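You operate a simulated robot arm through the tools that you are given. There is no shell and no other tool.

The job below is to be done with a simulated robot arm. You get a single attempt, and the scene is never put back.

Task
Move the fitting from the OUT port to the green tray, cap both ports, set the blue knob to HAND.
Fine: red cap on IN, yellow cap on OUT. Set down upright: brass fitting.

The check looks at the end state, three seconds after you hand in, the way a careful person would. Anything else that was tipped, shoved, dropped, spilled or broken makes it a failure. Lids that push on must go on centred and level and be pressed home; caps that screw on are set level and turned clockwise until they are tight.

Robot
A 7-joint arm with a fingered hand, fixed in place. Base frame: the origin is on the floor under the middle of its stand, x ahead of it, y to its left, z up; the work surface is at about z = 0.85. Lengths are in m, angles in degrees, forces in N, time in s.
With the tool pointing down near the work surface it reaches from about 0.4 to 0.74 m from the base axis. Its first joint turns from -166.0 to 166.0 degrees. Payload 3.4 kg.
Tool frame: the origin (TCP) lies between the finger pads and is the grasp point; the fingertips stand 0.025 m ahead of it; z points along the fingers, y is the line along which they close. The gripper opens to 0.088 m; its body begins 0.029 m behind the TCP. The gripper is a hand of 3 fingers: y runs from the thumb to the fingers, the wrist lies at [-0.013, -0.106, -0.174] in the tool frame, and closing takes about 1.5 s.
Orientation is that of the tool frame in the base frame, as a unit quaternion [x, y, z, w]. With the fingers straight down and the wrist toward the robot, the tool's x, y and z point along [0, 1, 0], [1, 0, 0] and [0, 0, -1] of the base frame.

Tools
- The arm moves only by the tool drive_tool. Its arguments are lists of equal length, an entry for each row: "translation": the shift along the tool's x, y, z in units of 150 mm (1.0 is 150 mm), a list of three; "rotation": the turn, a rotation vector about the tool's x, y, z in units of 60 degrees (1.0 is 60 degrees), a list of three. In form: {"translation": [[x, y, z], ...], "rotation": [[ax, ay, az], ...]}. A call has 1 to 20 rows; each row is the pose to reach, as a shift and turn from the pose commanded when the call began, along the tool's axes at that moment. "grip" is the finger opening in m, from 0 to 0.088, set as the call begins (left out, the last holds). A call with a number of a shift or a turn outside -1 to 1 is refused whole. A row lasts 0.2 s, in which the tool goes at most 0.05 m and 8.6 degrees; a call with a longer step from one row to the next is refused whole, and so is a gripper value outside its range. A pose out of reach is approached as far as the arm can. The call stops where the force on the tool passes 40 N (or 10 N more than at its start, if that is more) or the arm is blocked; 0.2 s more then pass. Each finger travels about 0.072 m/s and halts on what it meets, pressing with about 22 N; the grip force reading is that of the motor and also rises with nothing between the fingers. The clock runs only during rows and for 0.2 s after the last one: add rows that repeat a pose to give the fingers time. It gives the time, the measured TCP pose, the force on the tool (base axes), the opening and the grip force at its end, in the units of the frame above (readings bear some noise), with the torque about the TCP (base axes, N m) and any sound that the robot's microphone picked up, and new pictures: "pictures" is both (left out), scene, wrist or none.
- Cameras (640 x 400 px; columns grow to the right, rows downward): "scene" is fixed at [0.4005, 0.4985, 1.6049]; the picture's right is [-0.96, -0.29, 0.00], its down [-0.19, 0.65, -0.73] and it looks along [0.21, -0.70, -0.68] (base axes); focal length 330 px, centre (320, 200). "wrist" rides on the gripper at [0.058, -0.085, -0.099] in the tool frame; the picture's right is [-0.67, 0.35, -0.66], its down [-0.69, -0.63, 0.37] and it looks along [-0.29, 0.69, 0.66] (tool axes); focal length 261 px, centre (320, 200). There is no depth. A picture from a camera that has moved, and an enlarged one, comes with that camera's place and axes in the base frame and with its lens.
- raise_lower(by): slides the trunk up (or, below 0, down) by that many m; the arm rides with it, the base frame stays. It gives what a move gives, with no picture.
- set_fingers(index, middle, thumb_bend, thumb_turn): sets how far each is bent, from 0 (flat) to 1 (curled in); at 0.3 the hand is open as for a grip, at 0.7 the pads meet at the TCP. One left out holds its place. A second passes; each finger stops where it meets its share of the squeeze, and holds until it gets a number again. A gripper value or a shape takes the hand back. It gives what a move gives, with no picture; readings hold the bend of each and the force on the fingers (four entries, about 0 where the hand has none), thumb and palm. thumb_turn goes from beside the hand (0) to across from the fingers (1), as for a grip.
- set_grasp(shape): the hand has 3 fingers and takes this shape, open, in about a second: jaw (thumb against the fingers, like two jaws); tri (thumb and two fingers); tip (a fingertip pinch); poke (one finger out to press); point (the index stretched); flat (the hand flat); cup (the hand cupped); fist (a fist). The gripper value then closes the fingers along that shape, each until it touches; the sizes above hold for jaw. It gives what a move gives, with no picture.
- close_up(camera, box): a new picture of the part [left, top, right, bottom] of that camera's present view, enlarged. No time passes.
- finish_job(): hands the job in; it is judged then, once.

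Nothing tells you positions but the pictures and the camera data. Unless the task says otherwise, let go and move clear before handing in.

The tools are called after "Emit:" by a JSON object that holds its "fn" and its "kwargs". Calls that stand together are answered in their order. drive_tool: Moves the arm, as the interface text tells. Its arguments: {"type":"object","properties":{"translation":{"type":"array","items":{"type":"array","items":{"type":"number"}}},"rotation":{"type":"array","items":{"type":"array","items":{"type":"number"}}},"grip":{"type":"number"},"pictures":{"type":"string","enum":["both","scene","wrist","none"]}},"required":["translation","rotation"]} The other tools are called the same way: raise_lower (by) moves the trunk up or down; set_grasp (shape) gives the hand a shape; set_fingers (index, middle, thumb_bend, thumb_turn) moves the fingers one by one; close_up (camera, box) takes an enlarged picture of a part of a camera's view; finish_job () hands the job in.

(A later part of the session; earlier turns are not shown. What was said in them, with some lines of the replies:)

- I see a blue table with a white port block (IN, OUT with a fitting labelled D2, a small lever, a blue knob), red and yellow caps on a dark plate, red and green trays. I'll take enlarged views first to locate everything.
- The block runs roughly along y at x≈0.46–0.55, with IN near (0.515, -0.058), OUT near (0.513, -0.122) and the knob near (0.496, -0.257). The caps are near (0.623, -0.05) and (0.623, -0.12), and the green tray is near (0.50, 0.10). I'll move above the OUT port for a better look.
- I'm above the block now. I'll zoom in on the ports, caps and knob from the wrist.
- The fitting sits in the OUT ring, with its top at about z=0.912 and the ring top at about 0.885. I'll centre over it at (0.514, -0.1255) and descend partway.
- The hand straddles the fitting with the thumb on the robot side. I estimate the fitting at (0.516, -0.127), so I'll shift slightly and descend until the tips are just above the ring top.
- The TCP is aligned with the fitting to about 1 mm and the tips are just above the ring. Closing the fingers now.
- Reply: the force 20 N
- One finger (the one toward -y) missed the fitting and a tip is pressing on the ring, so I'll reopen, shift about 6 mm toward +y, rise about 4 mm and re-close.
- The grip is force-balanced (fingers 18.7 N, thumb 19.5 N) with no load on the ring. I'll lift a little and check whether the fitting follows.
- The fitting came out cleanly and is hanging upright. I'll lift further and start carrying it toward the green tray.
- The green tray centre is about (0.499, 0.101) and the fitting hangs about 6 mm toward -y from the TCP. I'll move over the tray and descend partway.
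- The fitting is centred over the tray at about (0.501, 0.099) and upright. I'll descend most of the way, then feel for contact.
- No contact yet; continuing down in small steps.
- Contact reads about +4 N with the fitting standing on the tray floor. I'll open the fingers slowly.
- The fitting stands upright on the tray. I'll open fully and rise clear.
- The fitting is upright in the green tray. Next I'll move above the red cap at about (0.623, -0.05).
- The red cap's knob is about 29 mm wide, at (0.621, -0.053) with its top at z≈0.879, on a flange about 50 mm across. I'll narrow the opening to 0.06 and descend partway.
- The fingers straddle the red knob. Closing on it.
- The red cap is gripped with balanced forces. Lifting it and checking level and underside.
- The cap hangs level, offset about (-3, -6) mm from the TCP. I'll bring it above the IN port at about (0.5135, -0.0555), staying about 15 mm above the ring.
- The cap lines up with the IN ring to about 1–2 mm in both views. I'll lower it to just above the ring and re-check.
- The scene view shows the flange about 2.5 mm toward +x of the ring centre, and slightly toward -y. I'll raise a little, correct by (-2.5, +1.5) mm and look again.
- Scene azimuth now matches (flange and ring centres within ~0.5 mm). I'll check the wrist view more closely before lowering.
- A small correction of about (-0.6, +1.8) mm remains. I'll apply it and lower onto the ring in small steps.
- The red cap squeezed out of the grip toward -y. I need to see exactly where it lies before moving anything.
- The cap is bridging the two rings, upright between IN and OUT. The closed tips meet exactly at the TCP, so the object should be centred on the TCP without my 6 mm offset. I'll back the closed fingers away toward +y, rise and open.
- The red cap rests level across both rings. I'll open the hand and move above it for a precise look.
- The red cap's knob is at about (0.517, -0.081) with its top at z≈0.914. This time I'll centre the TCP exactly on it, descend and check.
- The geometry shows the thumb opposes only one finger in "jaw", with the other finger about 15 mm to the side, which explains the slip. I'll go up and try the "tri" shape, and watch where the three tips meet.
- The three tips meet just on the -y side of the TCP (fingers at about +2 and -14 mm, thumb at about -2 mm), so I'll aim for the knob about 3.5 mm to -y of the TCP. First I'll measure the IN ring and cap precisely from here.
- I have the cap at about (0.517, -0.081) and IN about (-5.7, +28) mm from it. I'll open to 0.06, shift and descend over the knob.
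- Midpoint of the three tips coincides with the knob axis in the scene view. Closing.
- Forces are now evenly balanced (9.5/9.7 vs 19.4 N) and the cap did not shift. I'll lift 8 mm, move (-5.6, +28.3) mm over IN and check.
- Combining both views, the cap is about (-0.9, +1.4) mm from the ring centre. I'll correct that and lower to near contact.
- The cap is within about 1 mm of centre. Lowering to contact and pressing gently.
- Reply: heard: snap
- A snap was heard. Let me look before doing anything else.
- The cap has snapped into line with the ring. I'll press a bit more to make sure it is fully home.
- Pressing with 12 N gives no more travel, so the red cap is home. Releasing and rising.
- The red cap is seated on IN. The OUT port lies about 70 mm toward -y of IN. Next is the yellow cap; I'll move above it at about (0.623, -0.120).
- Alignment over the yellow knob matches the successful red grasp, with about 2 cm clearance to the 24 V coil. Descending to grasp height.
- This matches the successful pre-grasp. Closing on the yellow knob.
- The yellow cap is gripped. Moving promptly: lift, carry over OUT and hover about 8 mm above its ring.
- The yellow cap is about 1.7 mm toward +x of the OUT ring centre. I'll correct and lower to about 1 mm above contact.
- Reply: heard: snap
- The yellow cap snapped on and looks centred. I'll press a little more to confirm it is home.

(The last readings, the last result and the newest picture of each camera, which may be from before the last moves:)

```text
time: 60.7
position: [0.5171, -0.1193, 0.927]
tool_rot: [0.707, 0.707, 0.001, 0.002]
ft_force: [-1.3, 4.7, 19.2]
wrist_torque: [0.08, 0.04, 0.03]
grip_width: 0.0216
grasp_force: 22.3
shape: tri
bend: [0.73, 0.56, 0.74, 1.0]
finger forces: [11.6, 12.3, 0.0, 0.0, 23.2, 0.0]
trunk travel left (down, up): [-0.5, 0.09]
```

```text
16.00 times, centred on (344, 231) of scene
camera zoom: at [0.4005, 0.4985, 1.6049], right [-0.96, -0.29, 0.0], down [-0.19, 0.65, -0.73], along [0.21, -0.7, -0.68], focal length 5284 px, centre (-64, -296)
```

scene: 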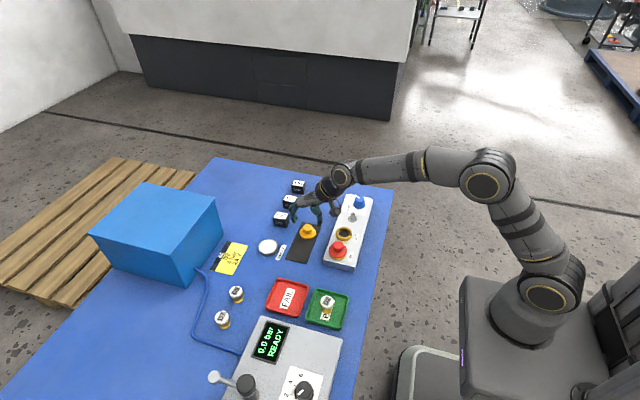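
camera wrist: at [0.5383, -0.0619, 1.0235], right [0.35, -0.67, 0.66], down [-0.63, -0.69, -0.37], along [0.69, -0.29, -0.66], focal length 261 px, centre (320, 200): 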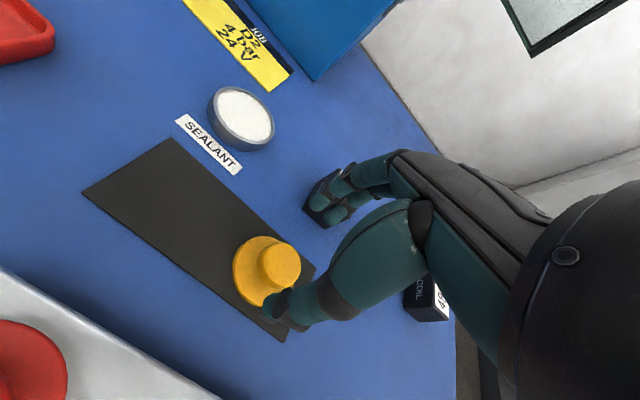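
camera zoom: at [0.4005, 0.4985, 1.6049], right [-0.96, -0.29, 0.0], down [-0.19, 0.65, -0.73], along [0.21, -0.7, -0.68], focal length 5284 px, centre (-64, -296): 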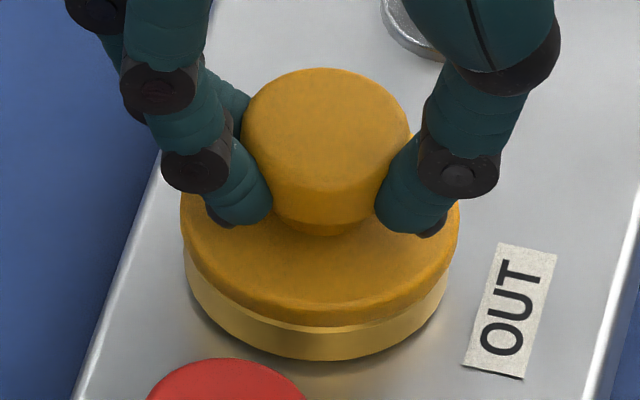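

Seated with 19 N and no further travel. Releasing and rising.

Emit:
{"fn": "drive_tool", "kwargs": {"translation": [[0, 0, -0.008], [0, 0, -0.012], [0, 0, -0.012], [0, 0, -0.012], [0, 0, -0.05], [0, 0, -0.15], [0, 0, -0.35], [0, 0, -0.5], [0, 0, -0.5]], "rotation": [[0, 0, 0], [0, 0, 0], [0, 0, 0], [0, 0, 0], [0, 0, 0], [0, 0, 0], [0, 0, 0], [0, 0, 0], [0, 0, 0]], "grip": 0.065, "pictures": "both"}}

Emit:
{"fn": "close_up", "kwargs": {"camera": "scene", "box": [318, 210, 366, 260]}}

Emit:
{"fn": "close_up", "kwargs": {"camera": "wrist", "box": [160, 200, 400, 400]}}

```text
time: 62.7
position: [0.5169, -0.1201, 1.0]
tool_rot: [0.707, 0.707, 0.0, 0.0]
ft_force: [0.3, -0.6, 0.3]
wrist_torque: [-0.01, -0.02, 0.01]
grip_width: 0.0648
grasp_force: 0.1
shape: tri
bend: [0.27, 0.36, 0.55, 0.99]
finger forces: [0.0, 0.0, 0.0, 0.0, 0.0, 0.1]
trunk travel left (down, up): [-0.5, 0.09]
camera wrist: at [0.4301, -0.0614, 1.1009], right [0.35, -0.67, 0.66], down [-0.63, -0.69, -0.37], along [0.69, -0.29, -0.66], focal length 261 px, centre (320, 200)
```

scene: 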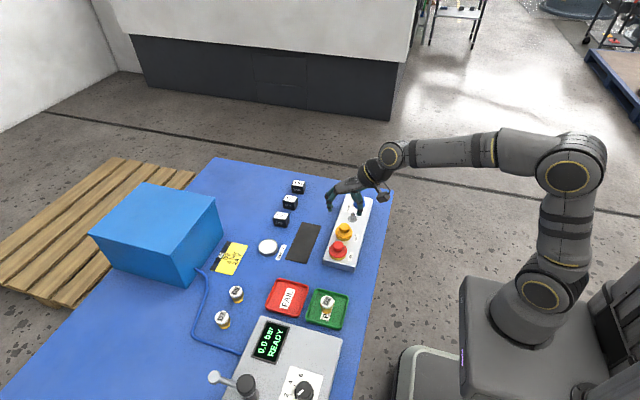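
wrist: 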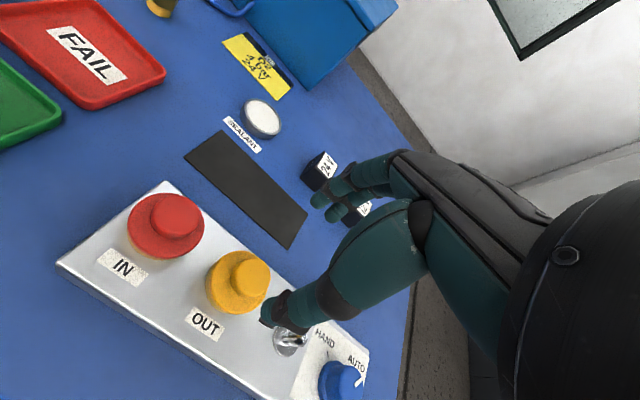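

```text
8.00 times, centred on (342, 235) of scene
camera zoom: at [0.4005, 0.4985, 1.6049], right [-0.96, -0.29, 0.0], down [-0.19, 0.65, -0.73], along [0.21, -0.7, -0.68], focal length 2642 px, centre (144, -80)
```

zoom: 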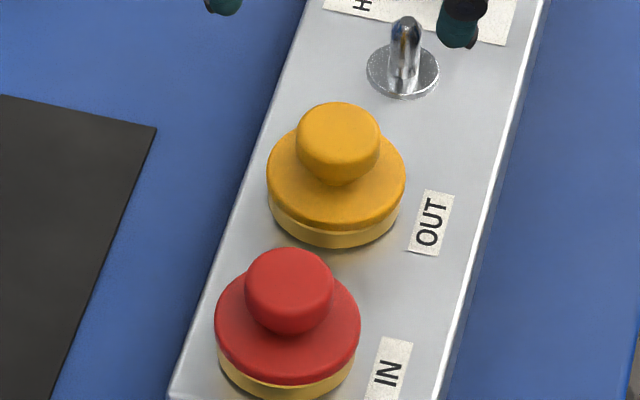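

```text
2.00 times, centred on (280, 300) of wrist
camera zoom: at [0.4301, -0.0614, 1.1009], right [0.35, -0.67, 0.66], down [-0.63, -0.69, -0.37], along [0.69, -0.29, -0.66], focal length 521 px, centre (400, 0)
```

zoom: 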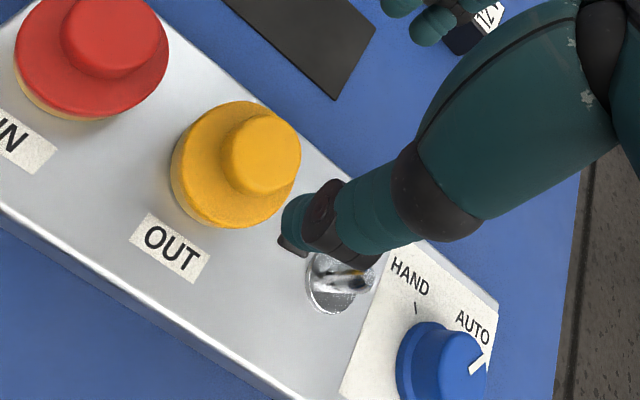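

Both caps are seated. Now the blue knob: its centre is about (0.495, -0.264), top z≈0.90, the pointer is at AUTO (≈-40°) and HAND is at ≈+40°. I'll move above it and look.

Emit:
{"fn": "drive_tool", "kwargs": {"translation": [[-0.18, -0.03, 0], [-0.36, -0.06, 0], [-0.54, -0.09, 0], [-0.72, -0.12, 0.0], [-0.86, -0.137, 0.05], [-0.927, -0.137, 0.146], [-0.927, -0.137, 0.146]], "rotation": [[0, 0, 0], [0, 0, 0], [0, 0, 0], [0, 0, 0], [0, 0, 0], [0, 0, 0], [0, 0, 0]], "pictures": "both"}}

Emit:
{"fn": "close_up", "kwargs": {"camera": "scene", "box": [330, 180, 385, 225]}}

Emit:
{"fn": "close_up", "kwargs": {"camera": "wrist", "box": [180, 180, 360, 340]}}

```text
time: 64.3
position: [0.4971, -0.2599, 0.9775]
tool_rot: [0.707, 0.707, 0.0, 0.0]
ft_force: [-0.6, 0.7, 0.6]
wrist_torque: [0.0, -0.04, 0.01]
grip_width: 0.0649
grasp_force: 0.2
shape: tri
bend: [0.27, 0.36, 0.55, 0.99]
finger forces: [0.0, 0.0, 0.1, 0.0, 0.0, 0.0]
trunk travel left (down, up): [-0.5, 0.09]
camera wrist: at [0.4107, -0.2011, 1.079], right [0.35, -0.67, 0.66], down [-0.63, -0.69, -0.37], along [0.69, -0.29, -0.66], focal length 261 px, centre (320, 200)
```

scene: 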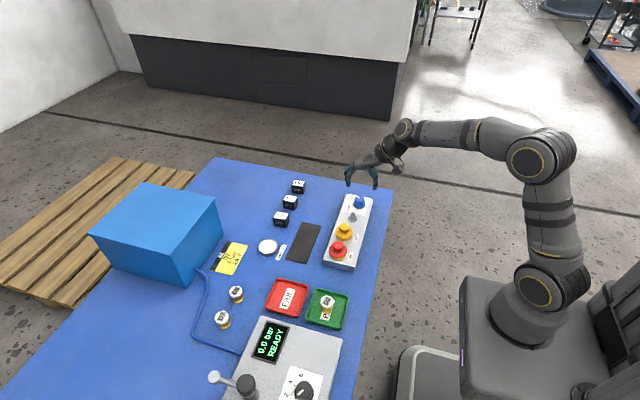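
wrist: 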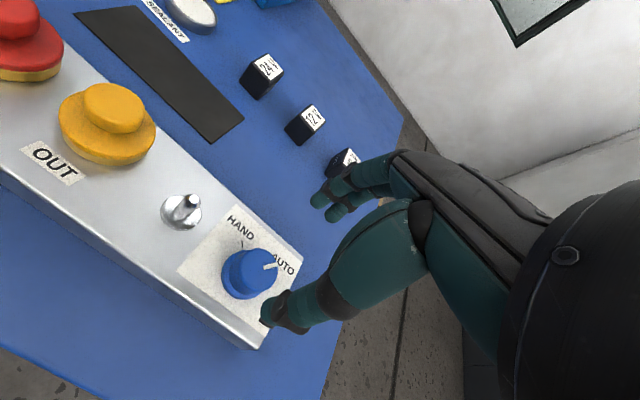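

```text
8.89 times, centred on (358, 202) of scene
camera zoom: at [0.4005, 0.4985, 1.6049], right [-0.96, -0.29, 0.0], down [-0.19, 0.65, -0.73], along [0.21, -0.7, -0.68], focal length 2935 px, centre (-13, 178)
```

zoom: 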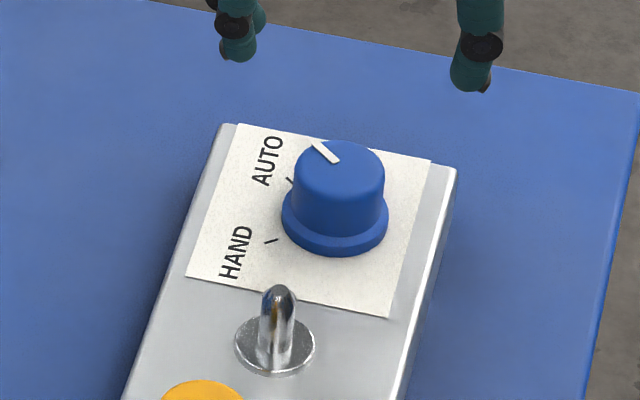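

```text
2.50 times, centred on (270, 260) of wrist
camera zoom: at [0.4107, -0.2011, 1.079], right [0.35, -0.67, 0.66], down [-0.63, -0.69, -0.37], along [0.69, -0.29, -0.66], focal length 652 px, centre (445, 50)
```

zoom: 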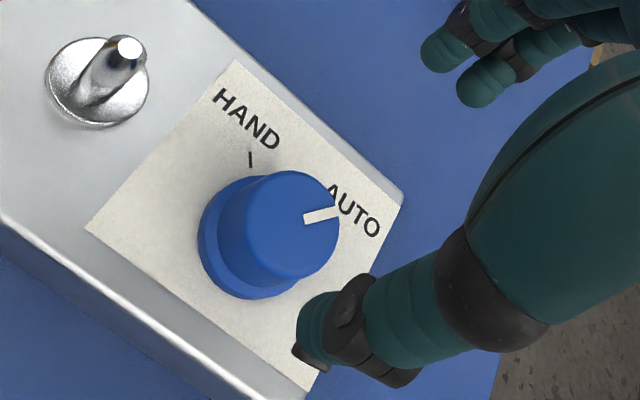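

I'll rotate the hand 45° clockwise (seen from above) about the knob axis while still high, so the later 80° turn stays in a comfortable, clear range.

Emit:
{"fn": "drive_tool", "kwargs": {"translation": [[-0.002, 0.005, 0], [-0.004, 0.01, 0], [-0.006, 0.015, 0], [-0.009, 0.02, 0], [-0.011, 0.025, 0], [-0.0133, 0.0307, 0], [-0.0133, 0.0307, 0]], "rotation": [[0, 0, 0.125], [0, 0, 0.25], [0, 0, 0.375], [0, 0, 0.5], [0, 0, 0.625], [0, 0, 0.75], [0, 0, 0.75]], "pictures": "both"}}

Emit:
{"fn": "close_up", "kwargs": {"camera": "scene", "box": [330, 180, 385, 225]}}

Emit:
{"fn": "close_up", "kwargs": {"camera": "wrist", "box": [180, 180, 360, 340]}}

```text
time: 65.9
position: [0.4994, -0.2614, 0.9792]
tool_rot: [0.924, 0.383, -0.001, 0.001]
ft_force: [0.0, -0.3, -0.2]
wrist_torque: [-0.02, -0.03, -0.01]
grip_width: 0.0649
grasp_force: 0.1
shape: tri
bend: [0.27, 0.36, 0.55, 0.99]
finger forces: [0.0, 0.1, 0.0, 0.0, 0.0, 0.0]
trunk travel left (down, up): [-0.5, 0.09]
camera wrist: at [0.4802, -0.1595, 1.0791], right [-0.23, -0.72, 0.66], down [-0.93, -0.04, -0.37], along [0.29, -0.69, -0.66], focal length 261 px, centre (320, 200)
```

scene: 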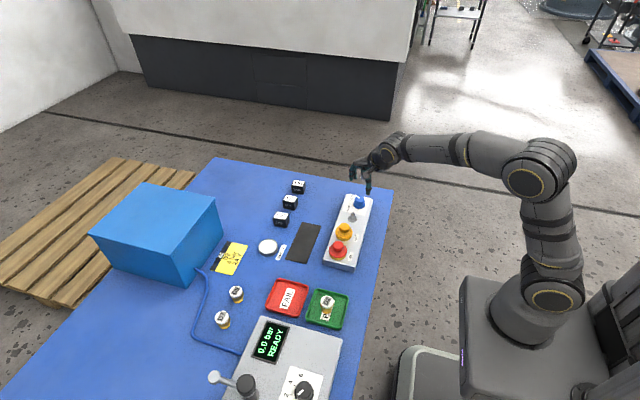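
wrist: 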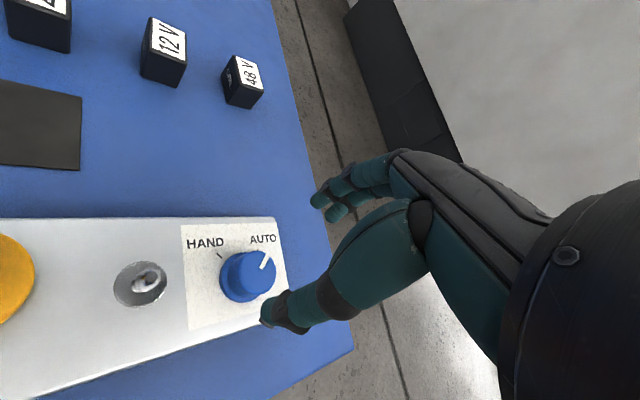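

```text
8.89 times, centred on (358, 202) of scene
camera zoom: at [0.4005, 0.4985, 1.6049], right [-0.96, -0.29, 0.0], down [-0.19, 0.65, -0.73], along [0.21, -0.7, -0.68], focal length 2935 px, centre (-13, 178)
```

zoom: 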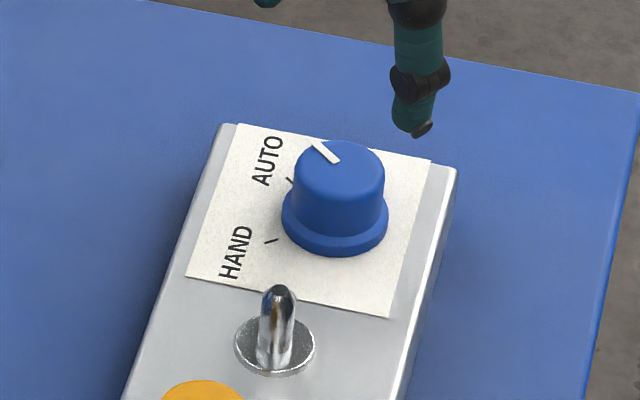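

```text
2.50 times, centred on (270, 260) of wrist
camera zoom: at [0.4802, -0.1595, 1.0791], right [-0.23, -0.72, 0.66], down [-0.93, -0.04, -0.37], along [0.29, -0.69, -0.66], focal length 652 px, centre (445, 50)
```

zoom: 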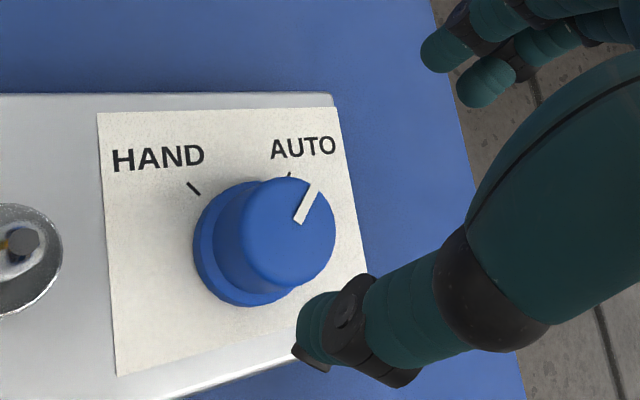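

The knob sits where the grasp centre should be. Descending toward grasp height.

Emit:
{"fn": "drive_tool", "kwargs": {"translation": [[0, 0, 0.1], [0, 0, 0.2], [0, 0, 0.3], [0, 0, 0.38], [0, 0, 0.38]], "rotation": [[0, 0, 0], [0, 0, 0], [0, 0, 0], [0, 0, 0], [0, 0, 0]], "pictures": "none"}}

Emit:
{"fn": "close_up", "kwargs": {"camera": "scene", "box": [330, 175, 385, 220]}}

Emit:
{"fn": "close_up", "kwargs": {"camera": "wrist", "box": [220, 180, 400, 340]}}

```text
time: 67.1
position: [0.5004, -0.2627, 0.9212]
tool_rot: [0.924, 0.382, 0.0, 0.0]
ft_force: [0.1, 0.0, 0.4]
wrist_torque: [0.0, 0.0, 0.0]
grip_width: 0.0646
grasp_force: 0.1
shape: tri
bend: [0.27, 0.36, 0.55, 0.99]
finger forces: [0.0, 0.1, 0.0, 0.0, 0.1, 0.1]
trunk travel left (down, up): [-0.5, 0.09]
```

```text
8.89 times, centred on (358, 198) of scene
camera zoom: at [0.4005, 0.4985, 1.6049], right [-0.96, -0.29, 0.0], down [-0.19, 0.65, -0.73], along [0.21, -0.7, -0.68], focal length 2935 px, centre (-13, 222)
```

zoom: 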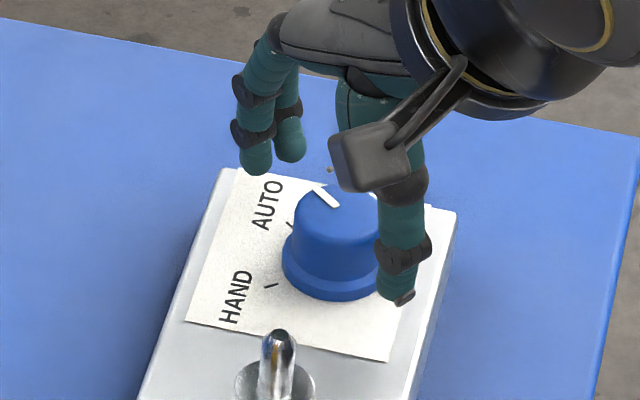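

```text
2.50 times, centred on (310, 260) of wrist
camera zoom: at [0.4801, -0.1593, 1.0221], right [-0.23, -0.72, 0.66], down [-0.93, -0.04, -0.37], along [0.29, -0.69, -0.66], focal length 652 px, centre (345, 50)
```

zoom: 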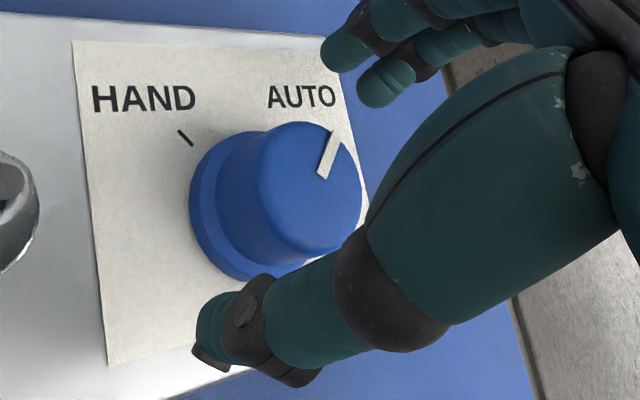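

Tips straddle the knob well. Final 8 mm down, then close.

Emit:
{"fn": "drive_tool", "kwargs": {"translation": [[0, 0, 0.03], [0, 0, 0.054], [0, 0, 0.054]], "rotation": [[0, 0, 0], [0, 0, 0], [0, 0, 0]], "pictures": "none"}}

Emit:
{"fn": "drive_tool", "kwargs": {"translation": [[0, 0, 0], [0, 0, 0], [0, 0, 0], [0, 0, 0], [0, 0, 0], [0, 0, 0]], "rotation": [[0, 0, 0], [0, 0, 0], [0, 0, 0], [0, 0, 0], [0, 0, 0], [0, 0, 0]], "grip": 0.015, "pictures": "none"}}

Emit:
{"fn": "close_up", "kwargs": {"camera": "scene", "box": [330, 175, 385, 220]}}

Emit:
{"fn": "close_up", "kwargs": {"camera": "wrist", "box": [220, 180, 400, 340]}}

```text
time: 67.9
position: [0.5016, -0.2614, 0.9141]
tool_rot: [0.924, 0.383, 0.0, 0.0]
ft_force: [0.1, 0.3, 0.2]
wrist_torque: [-0.01, 0.0, 0.05]
grip_width: 0.0649
grasp_force: 0.0
shape: tri
bend: [0.27, 0.36, 0.55, 0.99]
finger forces: [0.0, 0.0, 0.1, 0.0, 0.1, 0.1]
trunk travel left (down, up): [-0.5, 0.09]
```

```text
time: 69.3
position: [0.5016, -0.2612, 0.912]
tool_rot: [0.924, 0.383, 0.001, 0.0]
ft_force: [-2.2, 2.8, -1.9]
wrist_torque: [0.04, 0.04, -0.01]
grip_width: 0.0238
grasp_force: 21.8
shape: tri
bend: [0.74, 0.56, 0.73, 1.0]
finger forces: [9.0, 9.3, 0.0, 0.1, 21.4, 0.0]
trunk travel left (down, up): [-0.5, 0.09]
```

```text
8.89 times, centred on (358, 198) of scene
camera zoom: at [0.4005, 0.4985, 1.6049], right [-0.96, -0.29, 0.0], down [-0.19, 0.65, -0.73], along [0.21, -0.7, -0.68], focal length 2935 px, centre (-13, 222)
```

zoom: 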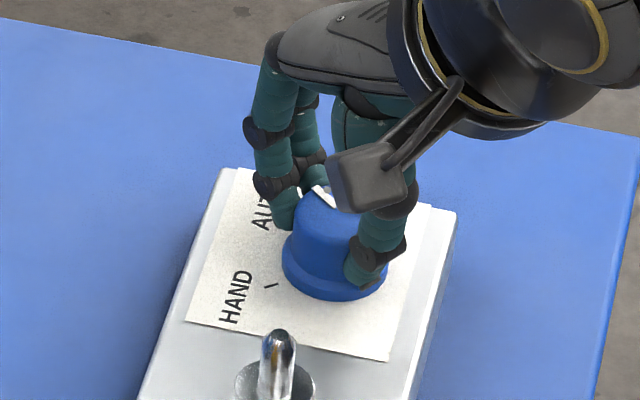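

```text
2.50 times, centred on (310, 260) of wrist
camera zoom: at [0.4802, -0.1592, 1.0139], right [-0.23, -0.72, 0.66], down [-0.93, -0.04, -0.37], along [0.29, -0.69, -0.66], focal length 652 px, centre (345, 50)
```

zoom: 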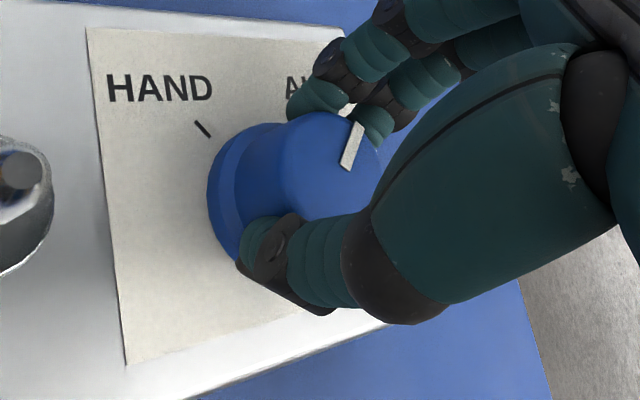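

The knob is held evenly. I'll rotate counter-clockwise (seen from above) about the knob axis, first 30° to check that it follows.

Emit:
{"fn": "drive_tool", "kwargs": {"translation": [[0.0006, -0.0035, 0], [0.0008, -0.0071, 0], [0.0005, -0.0107, 0], [-0.0002, -0.0142, 0], [-0.0002, -0.0142, 0]], "rotation": [[0, 0, -0.125], [0, 0, -0.25], [0, 0, -0.375], [0, 0, -0.5], [0, 0, -0.5]], "pictures": "none"}}

Emit:
{"fn": "close_up", "kwargs": {"camera": "scene", "box": [330, 175, 385, 220]}}

Emit:
{"fn": "close_up", "kwargs": {"camera": "wrist", "box": [220, 180, 400, 340]}}

```text
time: 70.5
position: [0.4983, -0.2598, 0.9132]
tool_rot: [0.793, 0.609, -0.001, 0.0]
ft_force: [0.0, 0.4, -2.0]
wrist_torque: [0.01, -0.01, 0.03]
grip_width: 0.024
grasp_force: 22.2
shape: tri
bend: [0.74, 0.56, 0.73, 1.0]
finger forces: [10.5, 11.1, 0.1, 0.1, 20.3, 0.0]
trunk travel left (down, up): [-0.5, 0.09]
```

```text
8.89 times, centred on (358, 198) of scene
camera zoom: at [0.4005, 0.4985, 1.6049], right [-0.96, -0.29, 0.0], down [-0.19, 0.65, -0.73], along [0.21, -0.7, -0.68], focal length 2935 px, centre (-13, 222)
```

zoom: 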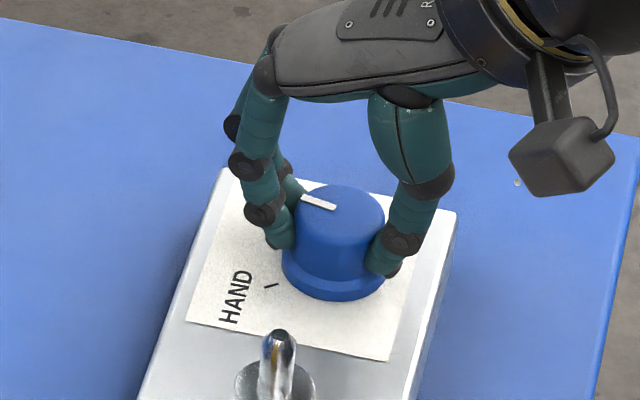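

```text
2.50 times, centred on (310, 260) of wrist
camera zoom: at [0.431, -0.1813, 1.0141], right [0.16, -0.74, 0.66], down [-0.78, -0.5, -0.37], along [0.6, -0.45, -0.66], focal length 652 px, centre (345, 50)
```

zoom: 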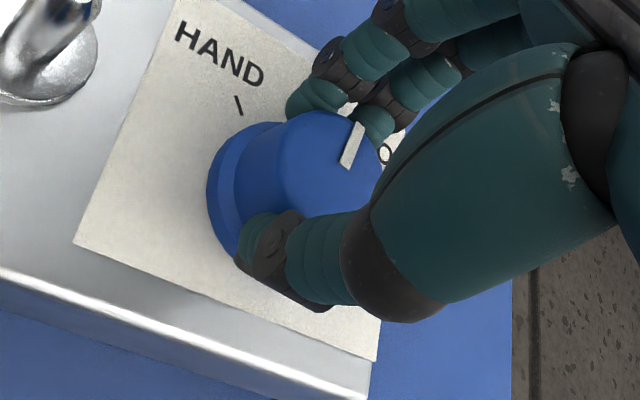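

The knob follows the hand exactly. Continuing another 45° (75° total), then checking against the HAND mark.

Emit:
{"fn": "drive_tool", "kwargs": {"translation": [[0.0006, -0.0035, 0], [0.0008, -0.0071, 0], [0.0005, -0.0107, 0], [-0.0002, -0.0142, 0], [-0.0015, -0.0176, 0], [-0.0031, -0.0208, 0], [-0.0031, -0.0208, 0]], "rotation": [[0, 0, -0.125], [0, 0, -0.25], [0, 0, -0.375], [0, 0, -0.5], [0, 0, -0.625], [0, 0, -0.75], [0, 0, -0.75]], "pictures": "none"}}

Emit:
{"fn": "close_up", "kwargs": {"camera": "scene", "box": [335, 185, 375, 215]}}

Emit:
{"fn": "close_up", "kwargs": {"camera": "wrist", "box": [220, 180, 400, 340]}}

```text
time: 72.1
position: [0.4967, -0.2591, 0.9139]
tool_rot: [0.5, 0.866, 0.0, 0.0]
ft_force: [3.1, 2.0, 0.6]
wrist_torque: [0.08, -0.08, 0.07]
grip_width: 0.0238
grasp_force: 21.6
shape: tri
bend: [0.74, 0.55, 0.74, 1.0]
finger forces: [11.3, 13.0, 0.0, 0.0, 19.6, 0.0]
trunk travel left (down, up): [-0.5, 0.09]
```

```text
13.33 times, centred on (355, 200) of scene
camera zoom: at [0.4005, 0.4985, 1.6049], right [-0.96, -0.29, 0.0], down [-0.19, 0.65, -0.73], along [0.21, -0.7, -0.68], focal length 4403 px, centre (-147, 200)
```

zoom: 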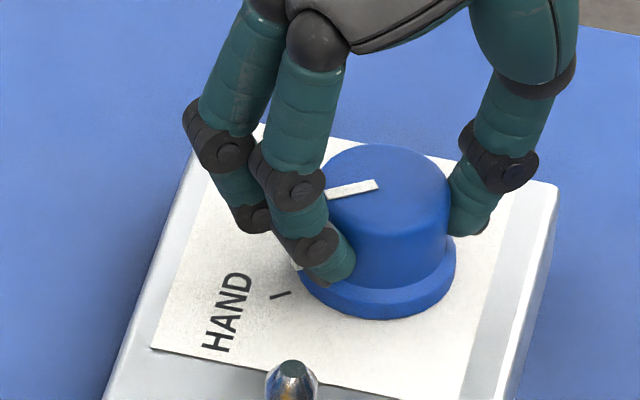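

```text
2.50 times, centred on (310, 260) of wrist
camera zoom: at [0.3926, -0.251, 1.014], right [0.64, -0.4, 0.66], down [-0.2, -0.91, -0.37], along [0.74, 0.1, -0.66], focal length 652 px, centre (345, 50)
```

zoom: 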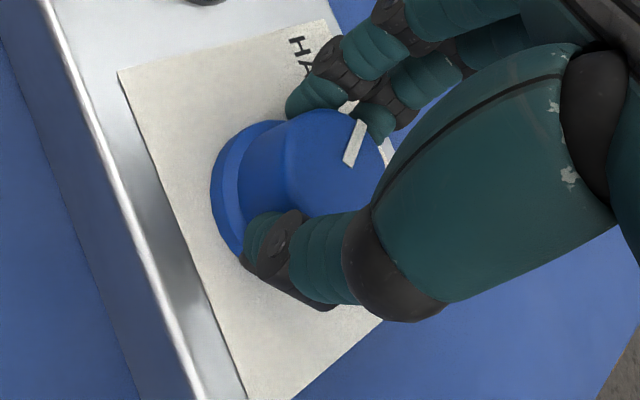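

75° done and the knob has followed without slipping. I'll add the remaining 5° and compare with the HAND tick.

Emit:
{"fn": "drive_tool", "kwargs": {"translation": [[0.0005, -0.0024, 0], [0.0005, -0.0024, 0]], "rotation": [[0, 0, -0.0833], [0, 0, -0.0833]], "pictures": "none"}}

Emit:
{"fn": "close_up", "kwargs": {"camera": "scene", "box": [335, 185, 375, 215]}}

Emit:
{"fn": "close_up", "kwargs": {"camera": "wrist", "box": [220, 180, 400, 340]}}

```text
time: 72.7
position: [0.4969, -0.2598, 0.9125]
tool_rot: [0.462, 0.887, 0.001, 0.0]
ft_force: [3.7, 1.3, 0.9]
wrist_torque: [0.06, -0.08, 0.0]
grip_width: 0.0236
grasp_force: 22.0
shape: tri
bend: [0.74, 0.55, 0.74, 1.0]
finger forces: [11.0, 13.3, 0.0, 0.0, 19.5, 0.0]
trunk travel left (down, up): [-0.5, 0.09]
```

```text
13.33 times, centred on (355, 200) of scene
camera zoom: at [0.4005, 0.4985, 1.6049], right [-0.96, -0.29, 0.0], down [-0.19, 0.65, -0.73], along [0.21, -0.7, -0.68], focal length 4403 px, centre (-147, 200)
```

zoom: 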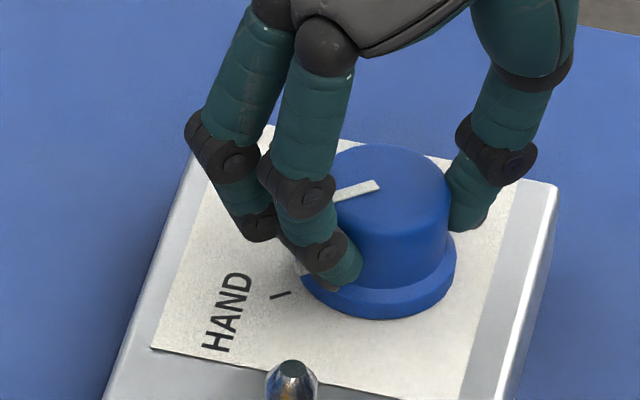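

```text
2.50 times, centred on (310, 260) of wrist
camera zoom: at [0.3919, -0.26, 1.0139], right [0.67, -0.35, 0.66], down [-0.12, -0.92, -0.37], along [0.73, 0.17, -0.66], focal length 652 px, centre (345, 50)
```

zoom: 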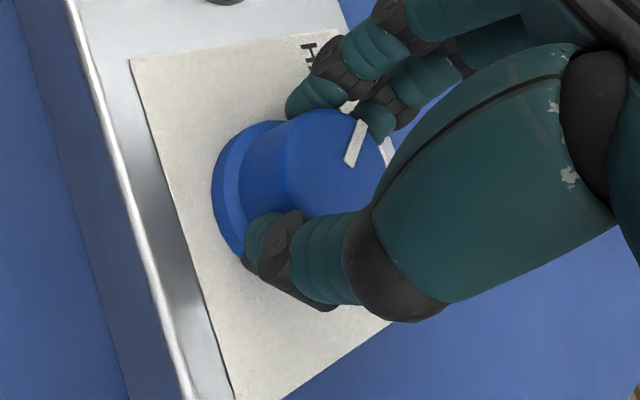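

The pointer is very near the HAND tick. I'll release, rise, and compare the pointer and tick directions carefully.

Emit:
{"fn": "drive_tool", "kwargs": {"translation": [[0, 0, 0], [0, 0, 0], [0, 0, 0], [0, 0, 0], [0, 0, -0.05], [0, 0, -0.15], [0, 0, -0.3], [0, 0, -0.45], [0, 0, -0.45]], "rotation": [[0, 0, 0], [0, 0, 0], [0, 0, 0], [0, 0, 0], [0, 0, 0], [0, 0, 0], [0, 0, 0], [0, 0, 0], [0, 0, 0]], "grip": 0.06, "pictures": "both"}}

Emit:
{"fn": "close_up", "kwargs": {"camera": "scene", "box": [335, 185, 375, 215]}}

Emit:
{"fn": "close_up", "kwargs": {"camera": "wrist", "box": [200, 180, 340, 320]}}

```text
time: 74.7
position: [0.4966, -0.2598, 0.9803]
tool_rot: [0.462, 0.887, -0.001, 0.0]
ft_force: [-0.1, -0.2, -0.1]
wrist_torque: [-0.03, 0.01, 0.02]
grip_width: 0.0594
grasp_force: 0.1
shape: tri
bend: [0.73, 0.38, 0.6, 1.0]
finger forces: [0.0, 0.0, 0.0, 0.0, 0.1, 0.0]
trunk travel left (down, up): [-0.5, 0.09]
camera wrist: at [0.392, -0.2601, 1.0815], right [0.67, -0.35, 0.66], down [-0.12, -0.92, -0.37], along [0.73, 0.16, -0.66], focal length 261 px, centre (320, 200)
```

scene: 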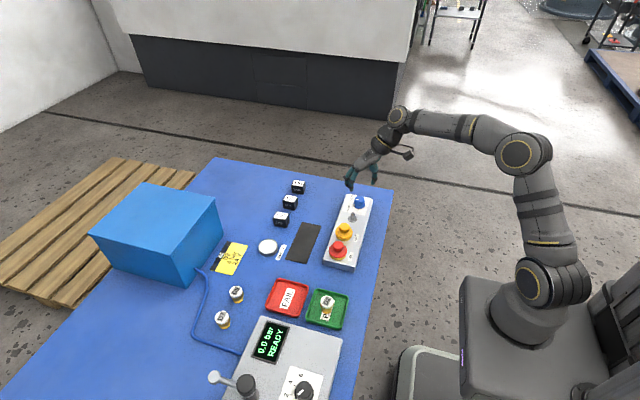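
wrist: 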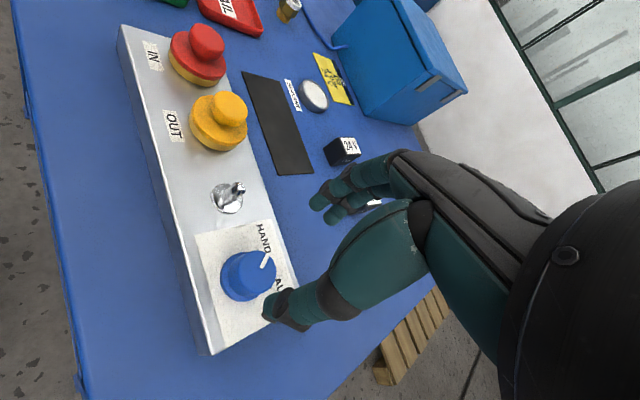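

```text
13.33 times, centred on (355, 200) of scene
camera zoom: at [0.4005, 0.4985, 1.6049], right [-0.96, -0.29, 0.0], down [-0.19, 0.65, -0.73], along [0.21, -0.7, -0.68], focal length 4403 px, centre (-147, 200)
```

zoom: 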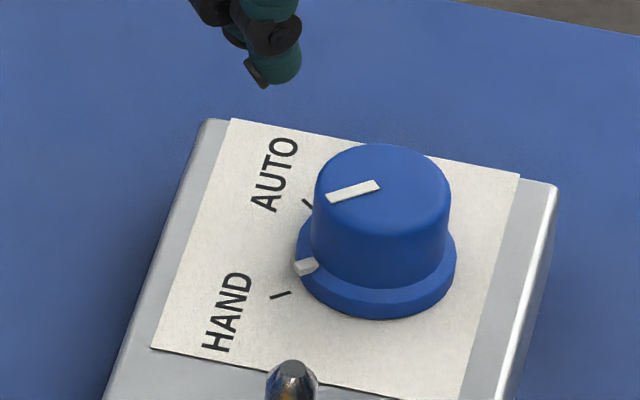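

```text
2.86 times, centred on (270, 250) of wrist
camera zoom: at [0.392, -0.2601, 1.0815], right [0.67, -0.35, 0.66], down [-0.12, -0.92, -0.37], along [0.73, 0.16, -0.66], focal length 745 px, centre (463, 57)
```

zoom: 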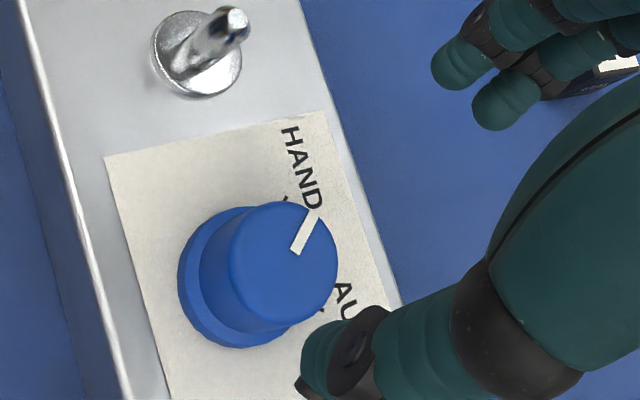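

There is also a white mark on the knob skirt. I'll zoom in further to judge the angle relative to the HAND tick.

Emit:
{"fn": "close_up", "kwargs": {"camera": "scene", "box": [346, 192, 370, 212]}}

Emit:
{"fn": "close_up", "kwargs": {"camera": "wrist", "box": [225, 215, 295, 290]}}

```text
16.00 times, centred on (358, 202) of scene
camera zoom: at [0.4005, 0.4985, 1.6049], right [-0.96, -0.29, 0.0], down [-0.19, 0.65, -0.73], along [0.21, -0.7, -0.68], focal length 5284 px, centre (-288, 168)
```

zoom: 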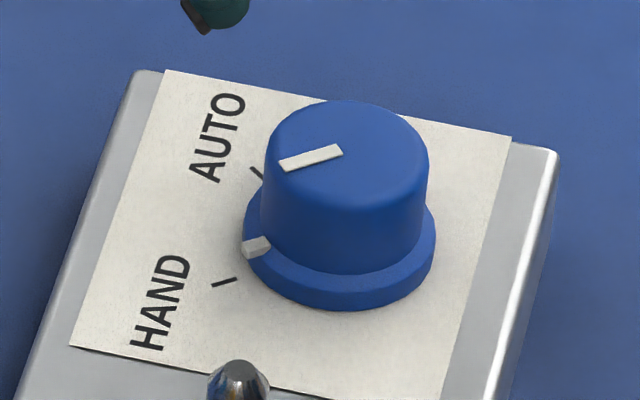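

```text
5.33 times, centred on (260, 252) of wrist
camera zoom: at [0.392, -0.2601, 1.0815], right [0.67, -0.35, 0.66], down [-0.12, -0.92, -0.37], along [0.73, 0.16, -0.66], focal length 1390 px, centre (640, -80)
```

zoom: 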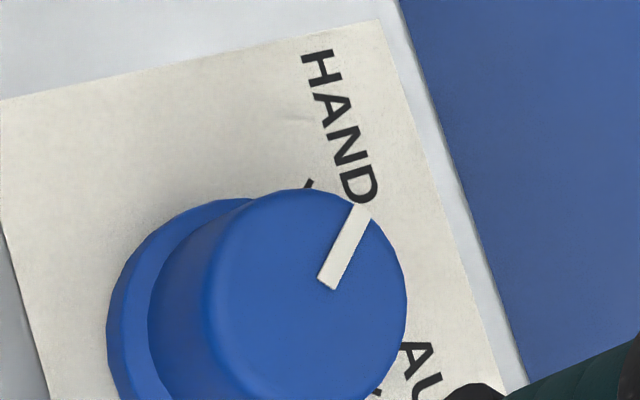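

The pointer line reads about 39–41° and the HAND tick about 40°, and the skirt mark runs parallel to the tick, so the knob is at HAND. I'll move the hand well clear and do a final inspection.

Emit:
{"fn": "drive_tool", "kwargs": {"translation": [[0, 0, -0.2], [0, 0, -0.4], [0, 0, -0.6], [0, -0.1, -0.8], [0, -0.2, -0.9], [0, -0.2, -0.9]], "rotation": [[0, 0, 0.1], [0, 0, 0.2], [0, 0, 0.3], [0, 0, 0.4], [0, 0, 0.5], [0, 0, 0.5]], "pictures": "both"}}

Emit:
{"fn": "close_up", "kwargs": {"camera": "scene", "box": [310, 185, 390, 275]}}

Emit:
{"fn": "close_up", "kwargs": {"camera": "scene", "box": [200, 255, 360, 345]}}

Emit:
{"fn": "close_up", "kwargs": {"camera": "wrist", "box": [150, 120, 390, 360]}}

```text
time: 76.1
position: [0.471, -0.2773, 1.1169]
tool_rot: [0.676, 0.737, -0.001, 0.0]
ft_force: [0.2, 0.1, 0.7]
wrist_torque: [-0.01, 0.0, -0.01]
grip_width: 0.0596
grasp_force: 0.0
shape: tri
bend: [0.73, 0.38, 0.6, 1.0]
finger forces: [0.0, 0.0, 0.0, 0.0, 0.0, 0.0]
trunk travel left (down, up): [-0.5, 0.09]
camera wrist: at [0.3799, -0.2261, 1.2173], right [0.4, -0.64, 0.66], down [-0.57, -0.74, -0.37], along [0.72, -0.22, -0.66], focal length 261 px, centre (320, 200)
```

scene: 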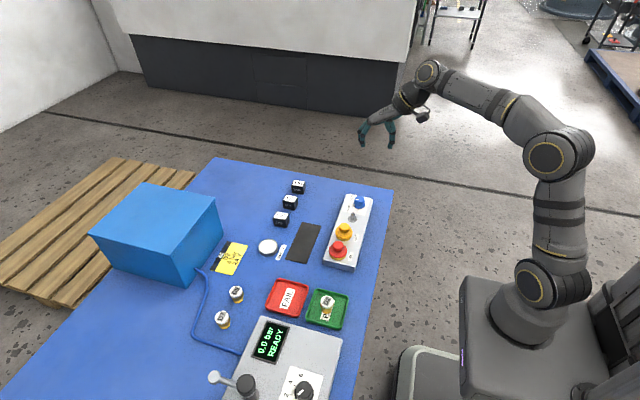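
wrist: 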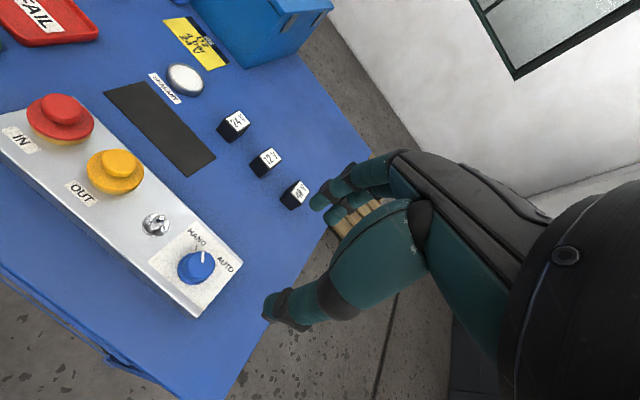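

```text
4.44 times, centred on (350, 230) of scene
camera zoom: at [0.4005, 0.4985, 1.6049], right [-0.96, -0.29, 0.0], down [-0.19, 0.65, -0.73], along [0.21, -0.7, -0.68], focal length 1468 px, centre (187, 67)
```

zoom: 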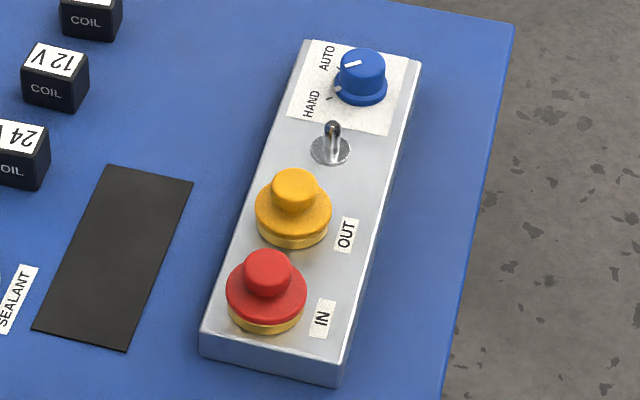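

```text
4.00 times, centred on (280, 300) of scene
camera zoom: at [0.4005, 0.4985, 1.6049], right [-0.96, -0.29, 0.0], down [-0.19, 0.65, -0.73], along [0.21, -0.7, -0.68], focal length 1321 px, centre (480, -200)
```

zoom: 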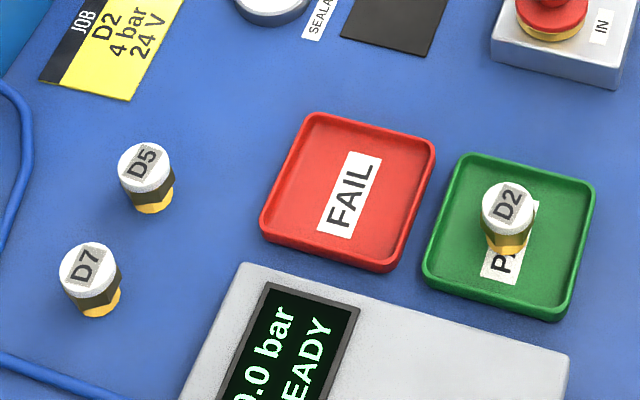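

```text
1.67 times, centred on (270, 240) of wrist
camera zoom: at [0.3799, -0.2261, 1.2173], right [0.4, -0.64, 0.66], down [-0.57, -0.74, -0.37], along [0.72, -0.22, -0.66], focal length 434 px, centre (403, 133)
```

zoom: 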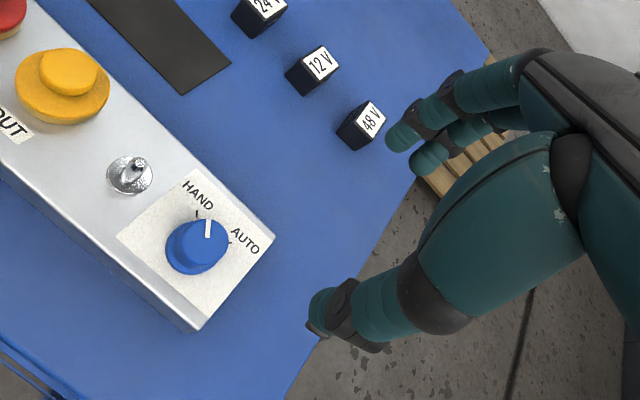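

I'll take one more zoomed look at the knob from this different viewpoint to confirm its angle.

Emit:
{"fn": "close_up", "kwargs": {"camera": "wrist", "box": [160, 215, 250, 290]}}

```text
5.33 times, centred on (205, 252) of wrist
camera zoom: at [0.3799, -0.2261, 1.2173], right [0.4, -0.64, 0.66], down [-0.57, -0.74, -0.37], along [0.72, -0.22, -0.66], focal length 1390 px, centre (933, -80)
```

zoom: 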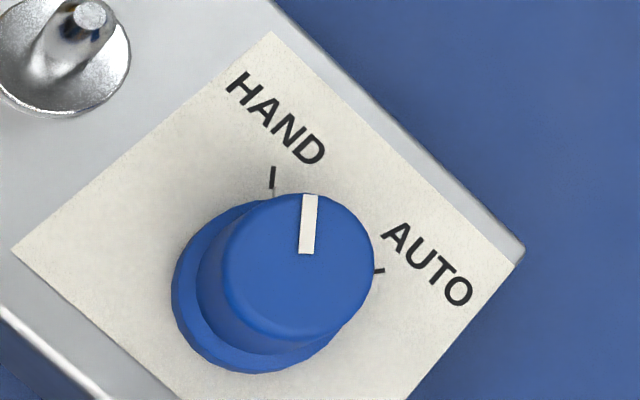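

From this view the pointer is parallel to the HAND tick, and the skirt mark sits right beside it. Both caps are seated, D2 stands upright in the green tray, and the coils, toggle, dish and other fittings look undisturbed, so I'm handing in.

Emit:
{"fn": "finish_job", "kwargs": {}}

```text
The job is handed in.
```

I finished all the steps and handed the job in. The check's verdict hasn't come back to me.

- **Fitting:** the D2 fitting is out of the OUT port and standing upright in the middle of the green tray.
- **Red cap on IN:** it snapped on and did not move any further under about 12 N of pressing. On the first try the cap slipped out of the grip and landed level across the two port rings. I picked it up again from there and seated it.
- **Yellow cap on OUT:** it snapped on the first time and did not move any further under about 19 N.
- **Blue knob:** it is turned from AUTO to HAND, and the pointer lines up with the HAND mark to within about 2°.

In the last pictures the toggle, coils, sealant dish and other fittings looked undisturbed. The hand is open and clear of the bench.
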